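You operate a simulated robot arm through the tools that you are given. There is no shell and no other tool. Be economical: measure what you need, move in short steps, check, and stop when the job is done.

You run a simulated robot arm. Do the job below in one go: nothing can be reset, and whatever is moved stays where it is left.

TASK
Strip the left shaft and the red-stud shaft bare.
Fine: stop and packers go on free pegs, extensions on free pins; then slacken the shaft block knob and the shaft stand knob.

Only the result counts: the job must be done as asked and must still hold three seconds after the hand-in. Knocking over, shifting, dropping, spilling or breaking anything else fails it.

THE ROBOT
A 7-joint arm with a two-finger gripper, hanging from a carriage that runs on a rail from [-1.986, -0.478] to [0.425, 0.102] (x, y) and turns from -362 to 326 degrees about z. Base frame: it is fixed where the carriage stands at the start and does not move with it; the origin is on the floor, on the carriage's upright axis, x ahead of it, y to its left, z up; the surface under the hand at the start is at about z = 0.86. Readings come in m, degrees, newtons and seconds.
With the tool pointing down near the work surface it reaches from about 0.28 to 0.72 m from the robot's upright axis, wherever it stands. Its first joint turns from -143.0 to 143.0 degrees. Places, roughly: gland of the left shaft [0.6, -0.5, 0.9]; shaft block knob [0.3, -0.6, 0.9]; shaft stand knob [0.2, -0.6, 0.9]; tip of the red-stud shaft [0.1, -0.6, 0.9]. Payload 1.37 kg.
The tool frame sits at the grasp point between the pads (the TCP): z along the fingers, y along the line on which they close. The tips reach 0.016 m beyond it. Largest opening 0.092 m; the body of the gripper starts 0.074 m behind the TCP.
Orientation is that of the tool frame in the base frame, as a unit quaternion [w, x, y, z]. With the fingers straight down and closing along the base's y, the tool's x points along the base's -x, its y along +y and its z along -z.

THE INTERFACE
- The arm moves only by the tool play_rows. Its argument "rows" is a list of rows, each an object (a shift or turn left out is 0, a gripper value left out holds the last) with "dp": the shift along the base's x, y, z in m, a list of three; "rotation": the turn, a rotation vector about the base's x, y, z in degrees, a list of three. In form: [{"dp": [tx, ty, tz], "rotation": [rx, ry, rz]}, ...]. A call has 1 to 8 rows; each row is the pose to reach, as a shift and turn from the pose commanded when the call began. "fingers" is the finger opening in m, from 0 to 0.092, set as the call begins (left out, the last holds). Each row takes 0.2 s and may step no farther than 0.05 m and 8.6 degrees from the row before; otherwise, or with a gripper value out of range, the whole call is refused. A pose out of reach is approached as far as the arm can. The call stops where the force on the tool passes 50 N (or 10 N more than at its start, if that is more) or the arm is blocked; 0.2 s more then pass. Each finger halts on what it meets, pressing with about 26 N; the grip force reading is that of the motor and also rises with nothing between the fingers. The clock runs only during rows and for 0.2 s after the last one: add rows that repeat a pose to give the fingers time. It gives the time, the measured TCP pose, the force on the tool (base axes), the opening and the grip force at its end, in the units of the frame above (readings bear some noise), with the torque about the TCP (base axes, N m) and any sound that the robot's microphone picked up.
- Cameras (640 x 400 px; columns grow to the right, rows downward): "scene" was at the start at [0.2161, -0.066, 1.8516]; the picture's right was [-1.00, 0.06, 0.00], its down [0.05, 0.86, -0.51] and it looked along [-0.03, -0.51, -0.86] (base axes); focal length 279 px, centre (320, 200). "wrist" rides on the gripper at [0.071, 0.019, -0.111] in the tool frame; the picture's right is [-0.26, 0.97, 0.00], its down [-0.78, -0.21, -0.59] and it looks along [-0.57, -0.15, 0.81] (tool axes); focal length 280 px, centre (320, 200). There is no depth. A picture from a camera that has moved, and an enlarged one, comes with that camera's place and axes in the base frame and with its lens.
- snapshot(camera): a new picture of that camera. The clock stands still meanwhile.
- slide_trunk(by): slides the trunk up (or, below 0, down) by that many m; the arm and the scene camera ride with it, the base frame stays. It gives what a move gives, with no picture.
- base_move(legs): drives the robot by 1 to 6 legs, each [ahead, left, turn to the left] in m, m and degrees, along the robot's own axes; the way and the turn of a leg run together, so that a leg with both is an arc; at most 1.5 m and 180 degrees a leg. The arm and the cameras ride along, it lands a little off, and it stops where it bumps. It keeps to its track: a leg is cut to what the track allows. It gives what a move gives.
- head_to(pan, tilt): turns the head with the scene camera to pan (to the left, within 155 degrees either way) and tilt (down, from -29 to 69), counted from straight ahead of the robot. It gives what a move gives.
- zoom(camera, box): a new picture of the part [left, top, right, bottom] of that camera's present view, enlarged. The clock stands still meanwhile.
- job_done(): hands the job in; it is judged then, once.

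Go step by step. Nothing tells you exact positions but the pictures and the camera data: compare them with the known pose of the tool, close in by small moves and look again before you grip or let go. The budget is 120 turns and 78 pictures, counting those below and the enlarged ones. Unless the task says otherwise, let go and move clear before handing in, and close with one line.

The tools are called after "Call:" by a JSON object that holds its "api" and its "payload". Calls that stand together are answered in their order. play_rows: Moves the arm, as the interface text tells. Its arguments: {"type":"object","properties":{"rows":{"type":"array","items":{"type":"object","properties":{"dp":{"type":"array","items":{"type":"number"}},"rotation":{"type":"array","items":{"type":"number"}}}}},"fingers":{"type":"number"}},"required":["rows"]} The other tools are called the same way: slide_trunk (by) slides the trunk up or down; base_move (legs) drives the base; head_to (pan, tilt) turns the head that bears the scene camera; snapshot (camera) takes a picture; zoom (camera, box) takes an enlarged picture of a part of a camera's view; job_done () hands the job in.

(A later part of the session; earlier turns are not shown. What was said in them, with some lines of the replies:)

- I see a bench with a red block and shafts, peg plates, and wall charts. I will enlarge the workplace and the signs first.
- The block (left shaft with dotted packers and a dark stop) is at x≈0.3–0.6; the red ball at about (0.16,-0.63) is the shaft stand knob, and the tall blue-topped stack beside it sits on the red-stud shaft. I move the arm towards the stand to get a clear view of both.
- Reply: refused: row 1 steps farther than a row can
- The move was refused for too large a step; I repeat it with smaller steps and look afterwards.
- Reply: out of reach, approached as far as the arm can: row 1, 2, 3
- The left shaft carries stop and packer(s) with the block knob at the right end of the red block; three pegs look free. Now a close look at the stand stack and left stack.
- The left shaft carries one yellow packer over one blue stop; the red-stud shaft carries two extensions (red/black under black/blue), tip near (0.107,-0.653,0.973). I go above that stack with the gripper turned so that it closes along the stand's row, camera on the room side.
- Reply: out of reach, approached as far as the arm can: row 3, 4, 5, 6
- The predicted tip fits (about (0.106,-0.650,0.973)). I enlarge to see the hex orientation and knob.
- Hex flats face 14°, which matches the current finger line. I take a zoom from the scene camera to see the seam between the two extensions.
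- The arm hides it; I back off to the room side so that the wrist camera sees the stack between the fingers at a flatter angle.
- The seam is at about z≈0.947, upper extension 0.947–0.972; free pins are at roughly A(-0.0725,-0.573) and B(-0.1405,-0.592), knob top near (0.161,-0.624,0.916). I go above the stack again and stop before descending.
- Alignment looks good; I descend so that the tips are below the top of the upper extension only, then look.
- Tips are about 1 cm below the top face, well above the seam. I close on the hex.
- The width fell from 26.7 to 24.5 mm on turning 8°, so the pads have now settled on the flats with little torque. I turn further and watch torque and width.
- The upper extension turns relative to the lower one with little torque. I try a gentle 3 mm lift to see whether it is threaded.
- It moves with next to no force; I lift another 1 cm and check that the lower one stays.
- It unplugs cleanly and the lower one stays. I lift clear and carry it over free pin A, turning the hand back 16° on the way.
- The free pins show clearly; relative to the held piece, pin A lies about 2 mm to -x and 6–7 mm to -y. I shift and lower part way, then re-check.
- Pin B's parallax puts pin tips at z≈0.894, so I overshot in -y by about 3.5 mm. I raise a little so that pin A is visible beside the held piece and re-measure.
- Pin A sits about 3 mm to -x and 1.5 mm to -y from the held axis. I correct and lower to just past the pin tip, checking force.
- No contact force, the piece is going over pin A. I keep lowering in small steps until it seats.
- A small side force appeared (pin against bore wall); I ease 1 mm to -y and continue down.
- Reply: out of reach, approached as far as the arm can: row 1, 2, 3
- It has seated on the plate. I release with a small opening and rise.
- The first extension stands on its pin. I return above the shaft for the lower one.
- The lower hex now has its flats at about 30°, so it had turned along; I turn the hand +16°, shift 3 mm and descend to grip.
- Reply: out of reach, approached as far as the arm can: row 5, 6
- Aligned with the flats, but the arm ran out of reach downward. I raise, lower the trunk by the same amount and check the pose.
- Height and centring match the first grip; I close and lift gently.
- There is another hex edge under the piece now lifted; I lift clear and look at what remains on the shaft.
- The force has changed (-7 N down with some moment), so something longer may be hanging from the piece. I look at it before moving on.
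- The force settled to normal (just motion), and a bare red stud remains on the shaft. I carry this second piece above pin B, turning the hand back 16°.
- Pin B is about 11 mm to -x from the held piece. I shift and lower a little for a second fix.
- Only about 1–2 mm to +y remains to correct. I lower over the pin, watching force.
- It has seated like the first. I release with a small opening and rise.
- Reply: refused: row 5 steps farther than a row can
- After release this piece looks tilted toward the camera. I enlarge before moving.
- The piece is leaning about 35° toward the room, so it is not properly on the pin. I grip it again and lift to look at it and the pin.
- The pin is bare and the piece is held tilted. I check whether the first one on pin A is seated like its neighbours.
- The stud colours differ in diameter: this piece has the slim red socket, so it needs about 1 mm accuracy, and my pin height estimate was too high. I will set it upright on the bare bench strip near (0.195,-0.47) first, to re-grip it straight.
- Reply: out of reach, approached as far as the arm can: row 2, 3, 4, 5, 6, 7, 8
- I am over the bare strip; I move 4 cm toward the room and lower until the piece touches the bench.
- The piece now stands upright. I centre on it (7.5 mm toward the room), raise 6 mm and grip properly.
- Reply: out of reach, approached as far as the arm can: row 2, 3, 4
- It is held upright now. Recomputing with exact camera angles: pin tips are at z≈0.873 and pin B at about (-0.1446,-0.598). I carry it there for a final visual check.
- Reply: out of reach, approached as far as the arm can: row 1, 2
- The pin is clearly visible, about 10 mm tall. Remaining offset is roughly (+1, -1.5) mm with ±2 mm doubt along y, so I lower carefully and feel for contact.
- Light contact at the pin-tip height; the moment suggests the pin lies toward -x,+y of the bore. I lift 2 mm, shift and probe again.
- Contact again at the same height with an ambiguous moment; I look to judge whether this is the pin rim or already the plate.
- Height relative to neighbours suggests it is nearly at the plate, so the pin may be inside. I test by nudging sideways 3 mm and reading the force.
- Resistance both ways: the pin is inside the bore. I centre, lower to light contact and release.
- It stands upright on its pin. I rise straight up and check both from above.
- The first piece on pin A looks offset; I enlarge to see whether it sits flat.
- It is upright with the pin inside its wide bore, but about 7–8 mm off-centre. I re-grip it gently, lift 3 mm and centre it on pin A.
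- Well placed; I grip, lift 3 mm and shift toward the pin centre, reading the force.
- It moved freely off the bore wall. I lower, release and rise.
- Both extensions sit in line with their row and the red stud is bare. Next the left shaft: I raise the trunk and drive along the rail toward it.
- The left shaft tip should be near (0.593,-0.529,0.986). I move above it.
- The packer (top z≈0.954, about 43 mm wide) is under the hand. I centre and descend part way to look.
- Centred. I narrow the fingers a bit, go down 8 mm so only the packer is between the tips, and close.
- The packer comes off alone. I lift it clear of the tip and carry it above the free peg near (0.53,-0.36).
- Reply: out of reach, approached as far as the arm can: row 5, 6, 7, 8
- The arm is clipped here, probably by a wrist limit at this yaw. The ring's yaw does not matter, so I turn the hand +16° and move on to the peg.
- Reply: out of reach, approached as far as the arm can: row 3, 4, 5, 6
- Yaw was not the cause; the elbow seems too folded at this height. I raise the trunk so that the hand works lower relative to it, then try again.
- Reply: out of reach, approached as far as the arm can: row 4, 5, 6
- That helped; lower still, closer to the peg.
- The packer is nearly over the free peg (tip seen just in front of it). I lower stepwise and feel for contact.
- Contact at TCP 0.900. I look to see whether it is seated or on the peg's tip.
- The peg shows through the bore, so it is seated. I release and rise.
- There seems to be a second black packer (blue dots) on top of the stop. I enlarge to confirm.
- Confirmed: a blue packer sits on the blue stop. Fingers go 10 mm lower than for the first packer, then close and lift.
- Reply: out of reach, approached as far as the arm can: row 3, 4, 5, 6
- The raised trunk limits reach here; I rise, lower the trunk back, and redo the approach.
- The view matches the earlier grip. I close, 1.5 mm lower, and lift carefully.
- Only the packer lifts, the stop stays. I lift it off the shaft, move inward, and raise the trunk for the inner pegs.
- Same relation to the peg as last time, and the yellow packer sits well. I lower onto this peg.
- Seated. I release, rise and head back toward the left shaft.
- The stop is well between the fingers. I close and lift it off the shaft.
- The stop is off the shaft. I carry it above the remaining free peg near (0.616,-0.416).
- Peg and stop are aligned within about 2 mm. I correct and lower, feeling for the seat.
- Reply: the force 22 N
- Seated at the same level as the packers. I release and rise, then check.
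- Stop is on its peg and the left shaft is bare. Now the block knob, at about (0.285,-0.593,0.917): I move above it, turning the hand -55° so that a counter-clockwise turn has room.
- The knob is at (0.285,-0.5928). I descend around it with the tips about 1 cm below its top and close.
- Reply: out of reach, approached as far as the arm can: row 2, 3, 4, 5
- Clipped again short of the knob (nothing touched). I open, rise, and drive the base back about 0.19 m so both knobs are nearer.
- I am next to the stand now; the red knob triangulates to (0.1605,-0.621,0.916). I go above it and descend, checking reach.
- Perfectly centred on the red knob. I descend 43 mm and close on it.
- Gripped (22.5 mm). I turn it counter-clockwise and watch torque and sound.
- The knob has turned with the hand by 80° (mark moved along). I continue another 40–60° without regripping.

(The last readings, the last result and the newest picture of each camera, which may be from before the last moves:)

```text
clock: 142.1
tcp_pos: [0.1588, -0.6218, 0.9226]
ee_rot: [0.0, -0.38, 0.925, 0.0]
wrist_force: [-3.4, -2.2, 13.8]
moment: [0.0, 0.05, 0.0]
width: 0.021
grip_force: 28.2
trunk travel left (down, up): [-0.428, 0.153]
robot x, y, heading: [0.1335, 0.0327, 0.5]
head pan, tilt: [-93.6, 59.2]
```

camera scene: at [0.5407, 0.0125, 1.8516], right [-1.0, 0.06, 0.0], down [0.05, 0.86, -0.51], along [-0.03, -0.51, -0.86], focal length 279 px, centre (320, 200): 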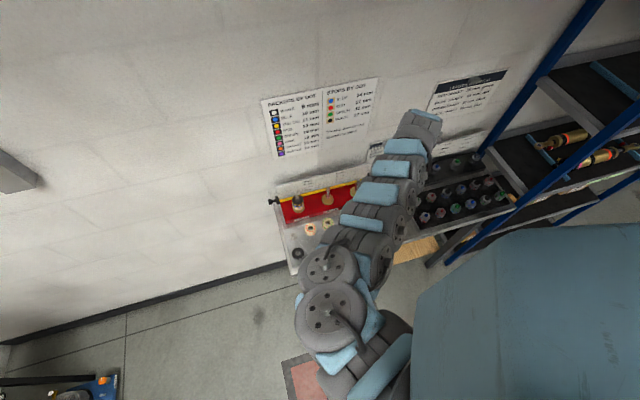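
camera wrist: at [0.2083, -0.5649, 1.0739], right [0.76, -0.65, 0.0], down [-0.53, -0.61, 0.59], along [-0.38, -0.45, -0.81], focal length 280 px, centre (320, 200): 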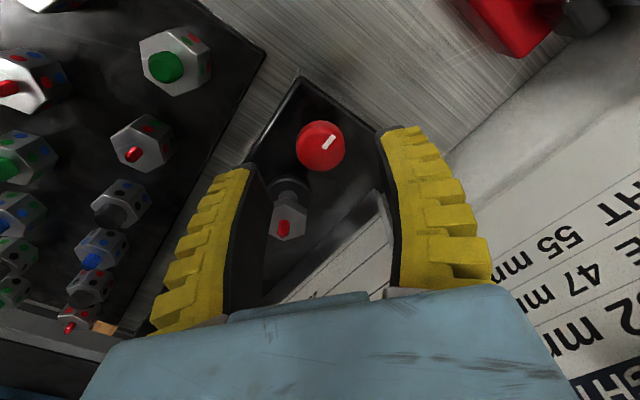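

The red knob has turned about 160° counter-clockwise and turns freely. I release, rise, and move to the block knob while turning the hand back.

Call:
{"api": "play_rows", "payload": {"fingers": 0.052, "rows": [{"dp": [0, 0, 0]}, {"dp": [0, 0, 0]}, {"dp": [0, 0, 0.0]}, {"dp": [0, 0, 0.03]}, {"dp": [0, 0, 0.06]}, {"dp": [0, 0, 0.09]}, {"dp": [0, 0, 0.115]}]}}

Call:
{"api": "play_rows", "payload": {"rows": [{"rotation": [0, 0, -8]}, {"rotation": [0, 0, -16]}, {"rotation": [0, 0, -24]}, {"rotation": [0, 0, -32]}, {"rotation": [0, 0, -40]}, {"rotation": [0, 0, -48]}, {"rotation": [0, 0, -56]}, {"rotation": [0, 0, -64]}]}}

Call:
{"api": "play_rows", "payload": {"rows": [{"dp": [0.015, 0.003, 0], "rotation": [0, 0, -8]}, {"dp": [0.03, 0.007, 0], "rotation": [0, 0, -16]}, {"dp": [0.045, 0.01, 0], "rotation": [0, 0, -24]}, {"dp": [0.06, 0.014, 0], "rotation": [0, 0, -32]}, {"dp": [0.075, 0.017, 0], "rotation": [0, 0, -40]}, {"dp": [0.09, 0.02, 0], "rotation": [0, 0, -48]}, {"dp": [0.105, 0.024, 0], "rotation": [0, 0, -56]}, {"dp": [0.12, 0.027, 0], "rotation": [0, 0, -64]}]}}

Call:
{"api": "play_rows", "payload": {"rows": [{"dp": [0, 0, 0], "rotation": [0, 0, -8]}, {"dp": [0, 0, 0], "rotation": [0, 0, -16]}, {"dp": [0, 0, 0], "rotation": [0, 0, -24]}, {"dp": [0, 0, 0], "rotation": [0, 0, -32]}, {"dp": [0, 0, 0], "rotation": [0, 0, -32]}]}}

```text
clock: 143.7
tcp_pos: [0.1598, -0.62, 1.0352]
ee_rot: [0.001, -0.38, 0.925, 0.001]
wrist_force: [0.4, -0.5, 0.4]
moment: [0.0, 0.02, 0.01]
width: 0.0544
grip_force: 1.6
trunk travel left (down, up): [-0.428, 0.153]
robot x, y, heading: [0.1346, 0.0312, -0.0]
head pan, tilt: [-93.6, 59.2]
```

```text
clock: 145.5
tcp_pos: [0.1601, -0.6216, 1.0375]
ee_rot: [0.0, 0.169, 0.986, -0.001]
wrist_force: [0.1, 0.2, -0.5]
moment: [-0.04, -0.06, 0.01]
width: 0.0547
grip_force: 2.3
trunk travel left (down, up): [-0.428, 0.153]
robot x, y, heading: [0.1332, 0.0295, 0.2]
head pan, tilt: [-93.6, 59.2]
```

```text
clock: 147.3
tcp_pos: [0.2787, -0.5926, 1.0346]
ee_rot: [-0.001, 0.667, 0.745, 0.0]
wrist_force: [-0.6, 0.1, 0.4]
moment: [0.01, -0.02, 0.01]
width: 0.0549
grip_force: 1.9
trunk travel left (down, up): [-0.428, 0.153]
robot x, y, heading: [0.1356, 0.0341, 0.1]
head pan, tilt: [-93.6, 59.2]
```

```text
clock: 148.5
tcp_pos: [0.2801, -0.5939, 1.0366]
ee_rot: [0.001, 0.845, 0.534, 0.0]
wrist_force: [0.2, -0.2, 0.6]
moment: [0.04, 0.0, 0.02]
width: 0.055
grip_force: 1.9
trunk travel left (down, up): [-0.428, 0.153]
robot x, y, heading: [0.1377, 0.033, 0.0]
head pan, tilt: [-93.6, 59.2]
```

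Call:
{"api": "play_rows", "payload": {"rows": [{"dp": [0.005, 0.0008, -0.03]}, {"dp": [0.005, 0.0008, -0.06]}, {"dp": [0.005, 0.0008, -0.073]}, {"dp": [0.005, 0.0008, -0.073]}]}}

Call:
{"api": "snapshot", "payload": {"camera": "wrist"}}

```text
clock: 149.5
tcp_pos: [0.2856, -0.5931, 0.9625]
ee_rot: [0.0, 0.845, 0.535, 0.0]
wrist_force: [-0.6, -0.8, 0.4]
moment: [0.03, -0.01, -0.03]
width: 0.0548
grip_force: 2.0
trunk travel left (down, up): [-0.428, 0.153]
robot x, y, heading: [0.137, 0.0363, 0.1]
head pan, tilt: [-93.6, 59.2]
```

```text
1 pictures are left
camera wrist: at [0.3332, -0.5369, 1.0729], right [0.76, -0.65, 0.0], down [-0.53, -0.61, 0.59], along [-0.38, -0.45, -0.81], focal length 280 px, centre (320, 200)
```

wrist: 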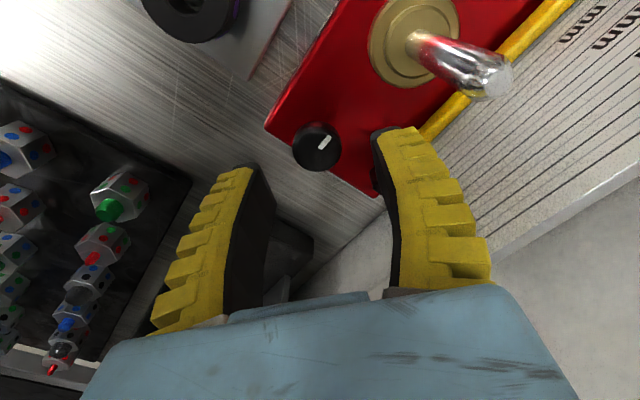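

Centred within 2 mm. I narrow slightly, descend and close on the black knob.

Call:
{"api": "play_rows", "payload": {"fingers": 0.043, "rows": [{"dp": [0, 0.002, 0]}, {"dp": [0, 0.002, 0]}, {"dp": [0, 0.002, -0.02]}, {"dp": [0, 0.002, -0.033]}, {"dp": [0, 0.002, -0.041]}, {"dp": [0, 0.002, -0.041]}]}}

Call:
{"api": "play_rows", "payload": {"fingers": 0.005, "rows": [{"dp": [0, 0, 0]}, {"dp": [0, 0, 0]}, {"dp": [0, 0, 0]}, {"dp": [0, 0, 0]}]}}

```text
clock: 150.9
tcp_pos: [0.2855, -0.5905, 0.9223]
ee_rot: [0.0, 0.845, 0.534, 0.0]
wrist_force: [-0.1, -0.3, -0.1]
moment: [0.0, 0.01, -0.03]
width: 0.0461
grip_force: 2.1
trunk travel left (down, up): [-0.428, 0.153]
robot x, y, heading: [0.1373, 0.0337, 0.1]
head pan, tilt: [-93.6, 59.2]
```

```text
clock: 151.9
tcp_pos: [0.284, -0.5911, 0.922]
ee_rot: [0.0, 0.845, 0.534, 0.001]
wrist_force: [-5.2, -0.8, 8.2]
moment: [-0.1, 0.07, 0.02]
width: 0.0205
grip_force: 28.8
trunk travel left (down, up): [-0.428, 0.153]
robot x, y, heading: [0.1357, 0.0331, 0.2]
head pan, tilt: [-93.6, 59.2]
```

Gripped. I turn it counter-clockwise in stages.

Call:
{"api": "play_rows", "payload": {"rows": [{"rotation": [0, 0, 8]}, {"rotation": [0, 0, 16]}, {"rotation": [0, 0, 24]}, {"rotation": [0, 0, 32]}, {"rotation": [0, 0, 40]}, {"rotation": [0, 0, 48]}]}}

Call:
{"api": "play_rows", "payload": {"rows": [{"rotation": [0, 0, 8]}, {"rotation": [0, 0, 16]}, {"rotation": [0, 0, 24]}, {"rotation": [0, 0, 32]}, {"rotation": [0, 0, 40]}, {"rotation": [0, 0, 46]}]}}

```text
clock: 153.3
tcp_pos: [0.2827, -0.5914, 0.923]
ee_rot: [0.0, 0.554, 0.832, -0.001]
wrist_force: [-6.7, -1.5, 9.6]
moment: [0.05, 0.07, -0.03]
width: 0.0188
grip_force: 28.3
trunk travel left (down, up): [-0.428, 0.153]
robot x, y, heading: [0.1378, 0.0337, 0.1]
head pan, tilt: [-93.6, 59.2]
```

```text
clock: 154.7
tcp_pos: [0.2845, -0.5915, 0.9223]
ee_rot: [-0.001, 0.185, 0.983, -0.001]
wrist_force: [-8.1, -4.1, 9.7]
moment: [-0.07, 0.05, -0.01]
width: 0.0185
grip_force: 27.5
trunk travel left (down, up): [-0.428, 0.153]
robot x, y, heading: [0.1402, 0.0341, 0.1]
head pan, tilt: [-93.6, 59.2]
```

Turned about 94°. I regrip for a second pass to be sure it is well slackened.

Call:
{"api": "play_rows", "payload": {"fingers": 0.043, "rows": [{"dp": [0, 0, 0]}, {"dp": [0, 0, 0]}, {"dp": [0, 0, 0]}, {"dp": [0, 0, 0.02]}, {"dp": [0, 0, 0.04]}, {"dp": [0, 0, 0.04], "rotation": [0, 0, -8]}, {"dp": [0, 0, 0.04], "rotation": [0, 0, -16]}, {"dp": [0, 0, 0.04], "rotation": [0, 0, -24]}]}}

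Call:
{"api": "play_rows", "payload": {"rows": [{"rotation": [0, 0, -8]}, {"rotation": [0, 0, -16]}, {"rotation": [0, 0, -24]}, {"rotation": [0, 0, -32]}, {"rotation": [0, 0, -40]}, {"rotation": [0, 0, -48]}, {"rotation": [0, 0, -56]}, {"rotation": [0, 0, -64]}]}}

Call:
{"api": "play_rows", "payload": {"rows": [{"dp": [0, 0, 0], "rotation": [0, 0, -6]}, {"dp": [0, 0, -0.02], "rotation": [0, 0, -6]}, {"dp": [0, 0, -0.04], "rotation": [0, 0, -6]}, {"dp": [0, 0, -0.04], "rotation": [0, 0, -6]}]}}

Call:
{"api": "play_rows", "payload": {"fingers": 0.005, "rows": [{"dp": [0, 0, 0]}, {"dp": [0, 0, 0]}, {"dp": [0, 0, 0]}, {"dp": [0, 0, 0]}]}}

```text
clock: 156.5
tcp_pos: [0.286, -0.5912, 0.9626]
ee_rot: [0.0, 0.387, 0.922, 0.0]
wrist_force: [0.0, -0.2, 0.7]
moment: [0.0, -0.03, 0.02]
width: 0.0464
grip_force: 2.4
trunk travel left (down, up): [-0.428, 0.153]
robot x, y, heading: [0.1342, 0.0342, 0.1]
head pan, tilt: [-93.6, 59.2]
```

```text
clock: 158.3
tcp_pos: [0.2858, -0.5909, 0.9613]
ee_rot: [0.0, 0.816, 0.578, 0.0]
wrist_force: [0.7, -0.3, 0.1]
moment: [0.0, 0.01, 0.01]
width: 0.0463
grip_force: 2.4
trunk travel left (down, up): [-0.428, 0.153]
robot x, y, heading: [0.1362, 0.0334, 0.0]
head pan, tilt: [-93.6, 59.2]
```

```text
clock: 159.3
tcp_pos: [0.2856, -0.5912, 0.9213]
ee_rot: [-0.001, 0.845, 0.535, 0.002]
wrist_force: [-0.3, -0.9, 0.2]
moment: [0.0, 0.01, -0.01]
width: 0.0463
grip_force: 2.2
trunk travel left (down, up): [-0.428, 0.153]
robot x, y, heading: [0.135, 0.0297, 0.1]
head pan, tilt: [-93.6, 59.2]
```

```text
clock: 160.3
tcp_pos: [0.283, -0.5914, 0.922]
ee_rot: [0.001, 0.845, 0.535, -0.001]
wrist_force: [-6.8, -0.6, 10.3]
moment: [-0.14, 0.12, 0.0]
width: 0.0193
grip_force: 28.1
trunk travel left (down, up): [-0.428, 0.153]
robot x, y, heading: [0.133, 0.0334, 0.1]
head pan, tilt: [-93.6, 59.2]
```

Call:
{"api": "play_rows", "payload": {"rows": [{"rotation": [0, 0, 8]}, {"rotation": [0, 0, 16]}, {"rotation": [0, 0, 24]}, {"rotation": [0, 0, 32]}, {"rotation": [0, 0, 40]}, {"rotation": [0, 0, 48]}, {"rotation": [0, 0, 56]}, {"rotation": [0, 0, 64]}]}}

Call:
{"api": "play_rows", "payload": {"fingers": 0.043, "rows": [{"dp": [0, 0, 0]}, {"dp": [0, 0, 0]}, {"dp": [0, 0, 0]}, {"dp": [0, 0, 0.03]}, {"dp": [0, 0, 0.06]}, {"dp": [0, 0, 0.1]}, {"dp": [-0.03, 0.02, 0.115]}, {"dp": [-0.05, 0.04, 0.115]}]}}

Call:
{"api": "snapshot", "payload": {"camera": "wrist"}}

```text
clock: 162.1
tcp_pos: [0.2828, -0.593, 0.9226]
ee_rot: [0.0, 0.432, 0.902, -0.002]
wrist_force: [-10.8, 3.5, 17.7]
moment: [-0.08, 0.0, -0.01]
width: 0.0189
grip_force: 28.1
trunk travel left (down, up): [-0.428, 0.153]
robot x, y, heading: [0.1361, 0.0319, 0.1]
head pan, tilt: [-93.6, 59.2]
```

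```text
clock: 163.9
tcp_pos: [0.2375, -0.5516, 1.0374]
ee_rot: [0.0, 0.433, 0.902, 0.0]
wrist_force: [0.6, -0.5, 0.5]
moment: [0.03, 0.07, -0.01]
width: 0.046
grip_force: 2.1
trunk travel left (down, up): [-0.428, 0.153]
robot x, y, heading: [0.1344, 0.0307, 0.3]
head pan, tilt: [-93.6, 59.2]
```

```text
0 pictures are left
camera wrist: at [0.2077, -0.4851, 1.1486], right [0.92, 0.4, 0.0], down [0.32, -0.74, 0.59], along [0.24, -0.54, -0.81], focal length 280 px, centre (320, 200)
```

wrist: 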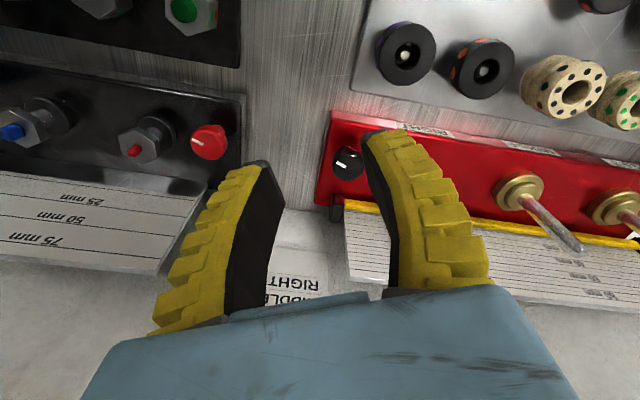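

The red stud and the left shaft are bare, both knob marks now point opposite to where they began, and the hand is clear. I hand in.

Call:
{"api": "job_done", "payload": {}}

```text
The job is handed in.
```

The job is handed in. The left shaft and the red-stud shaft are bare: the stop and both packers are on free pegs, and both extensions are on free pins. The shaft block knob and the shaft stand knob are each turned about 160° counter-clockwise to slacken them.
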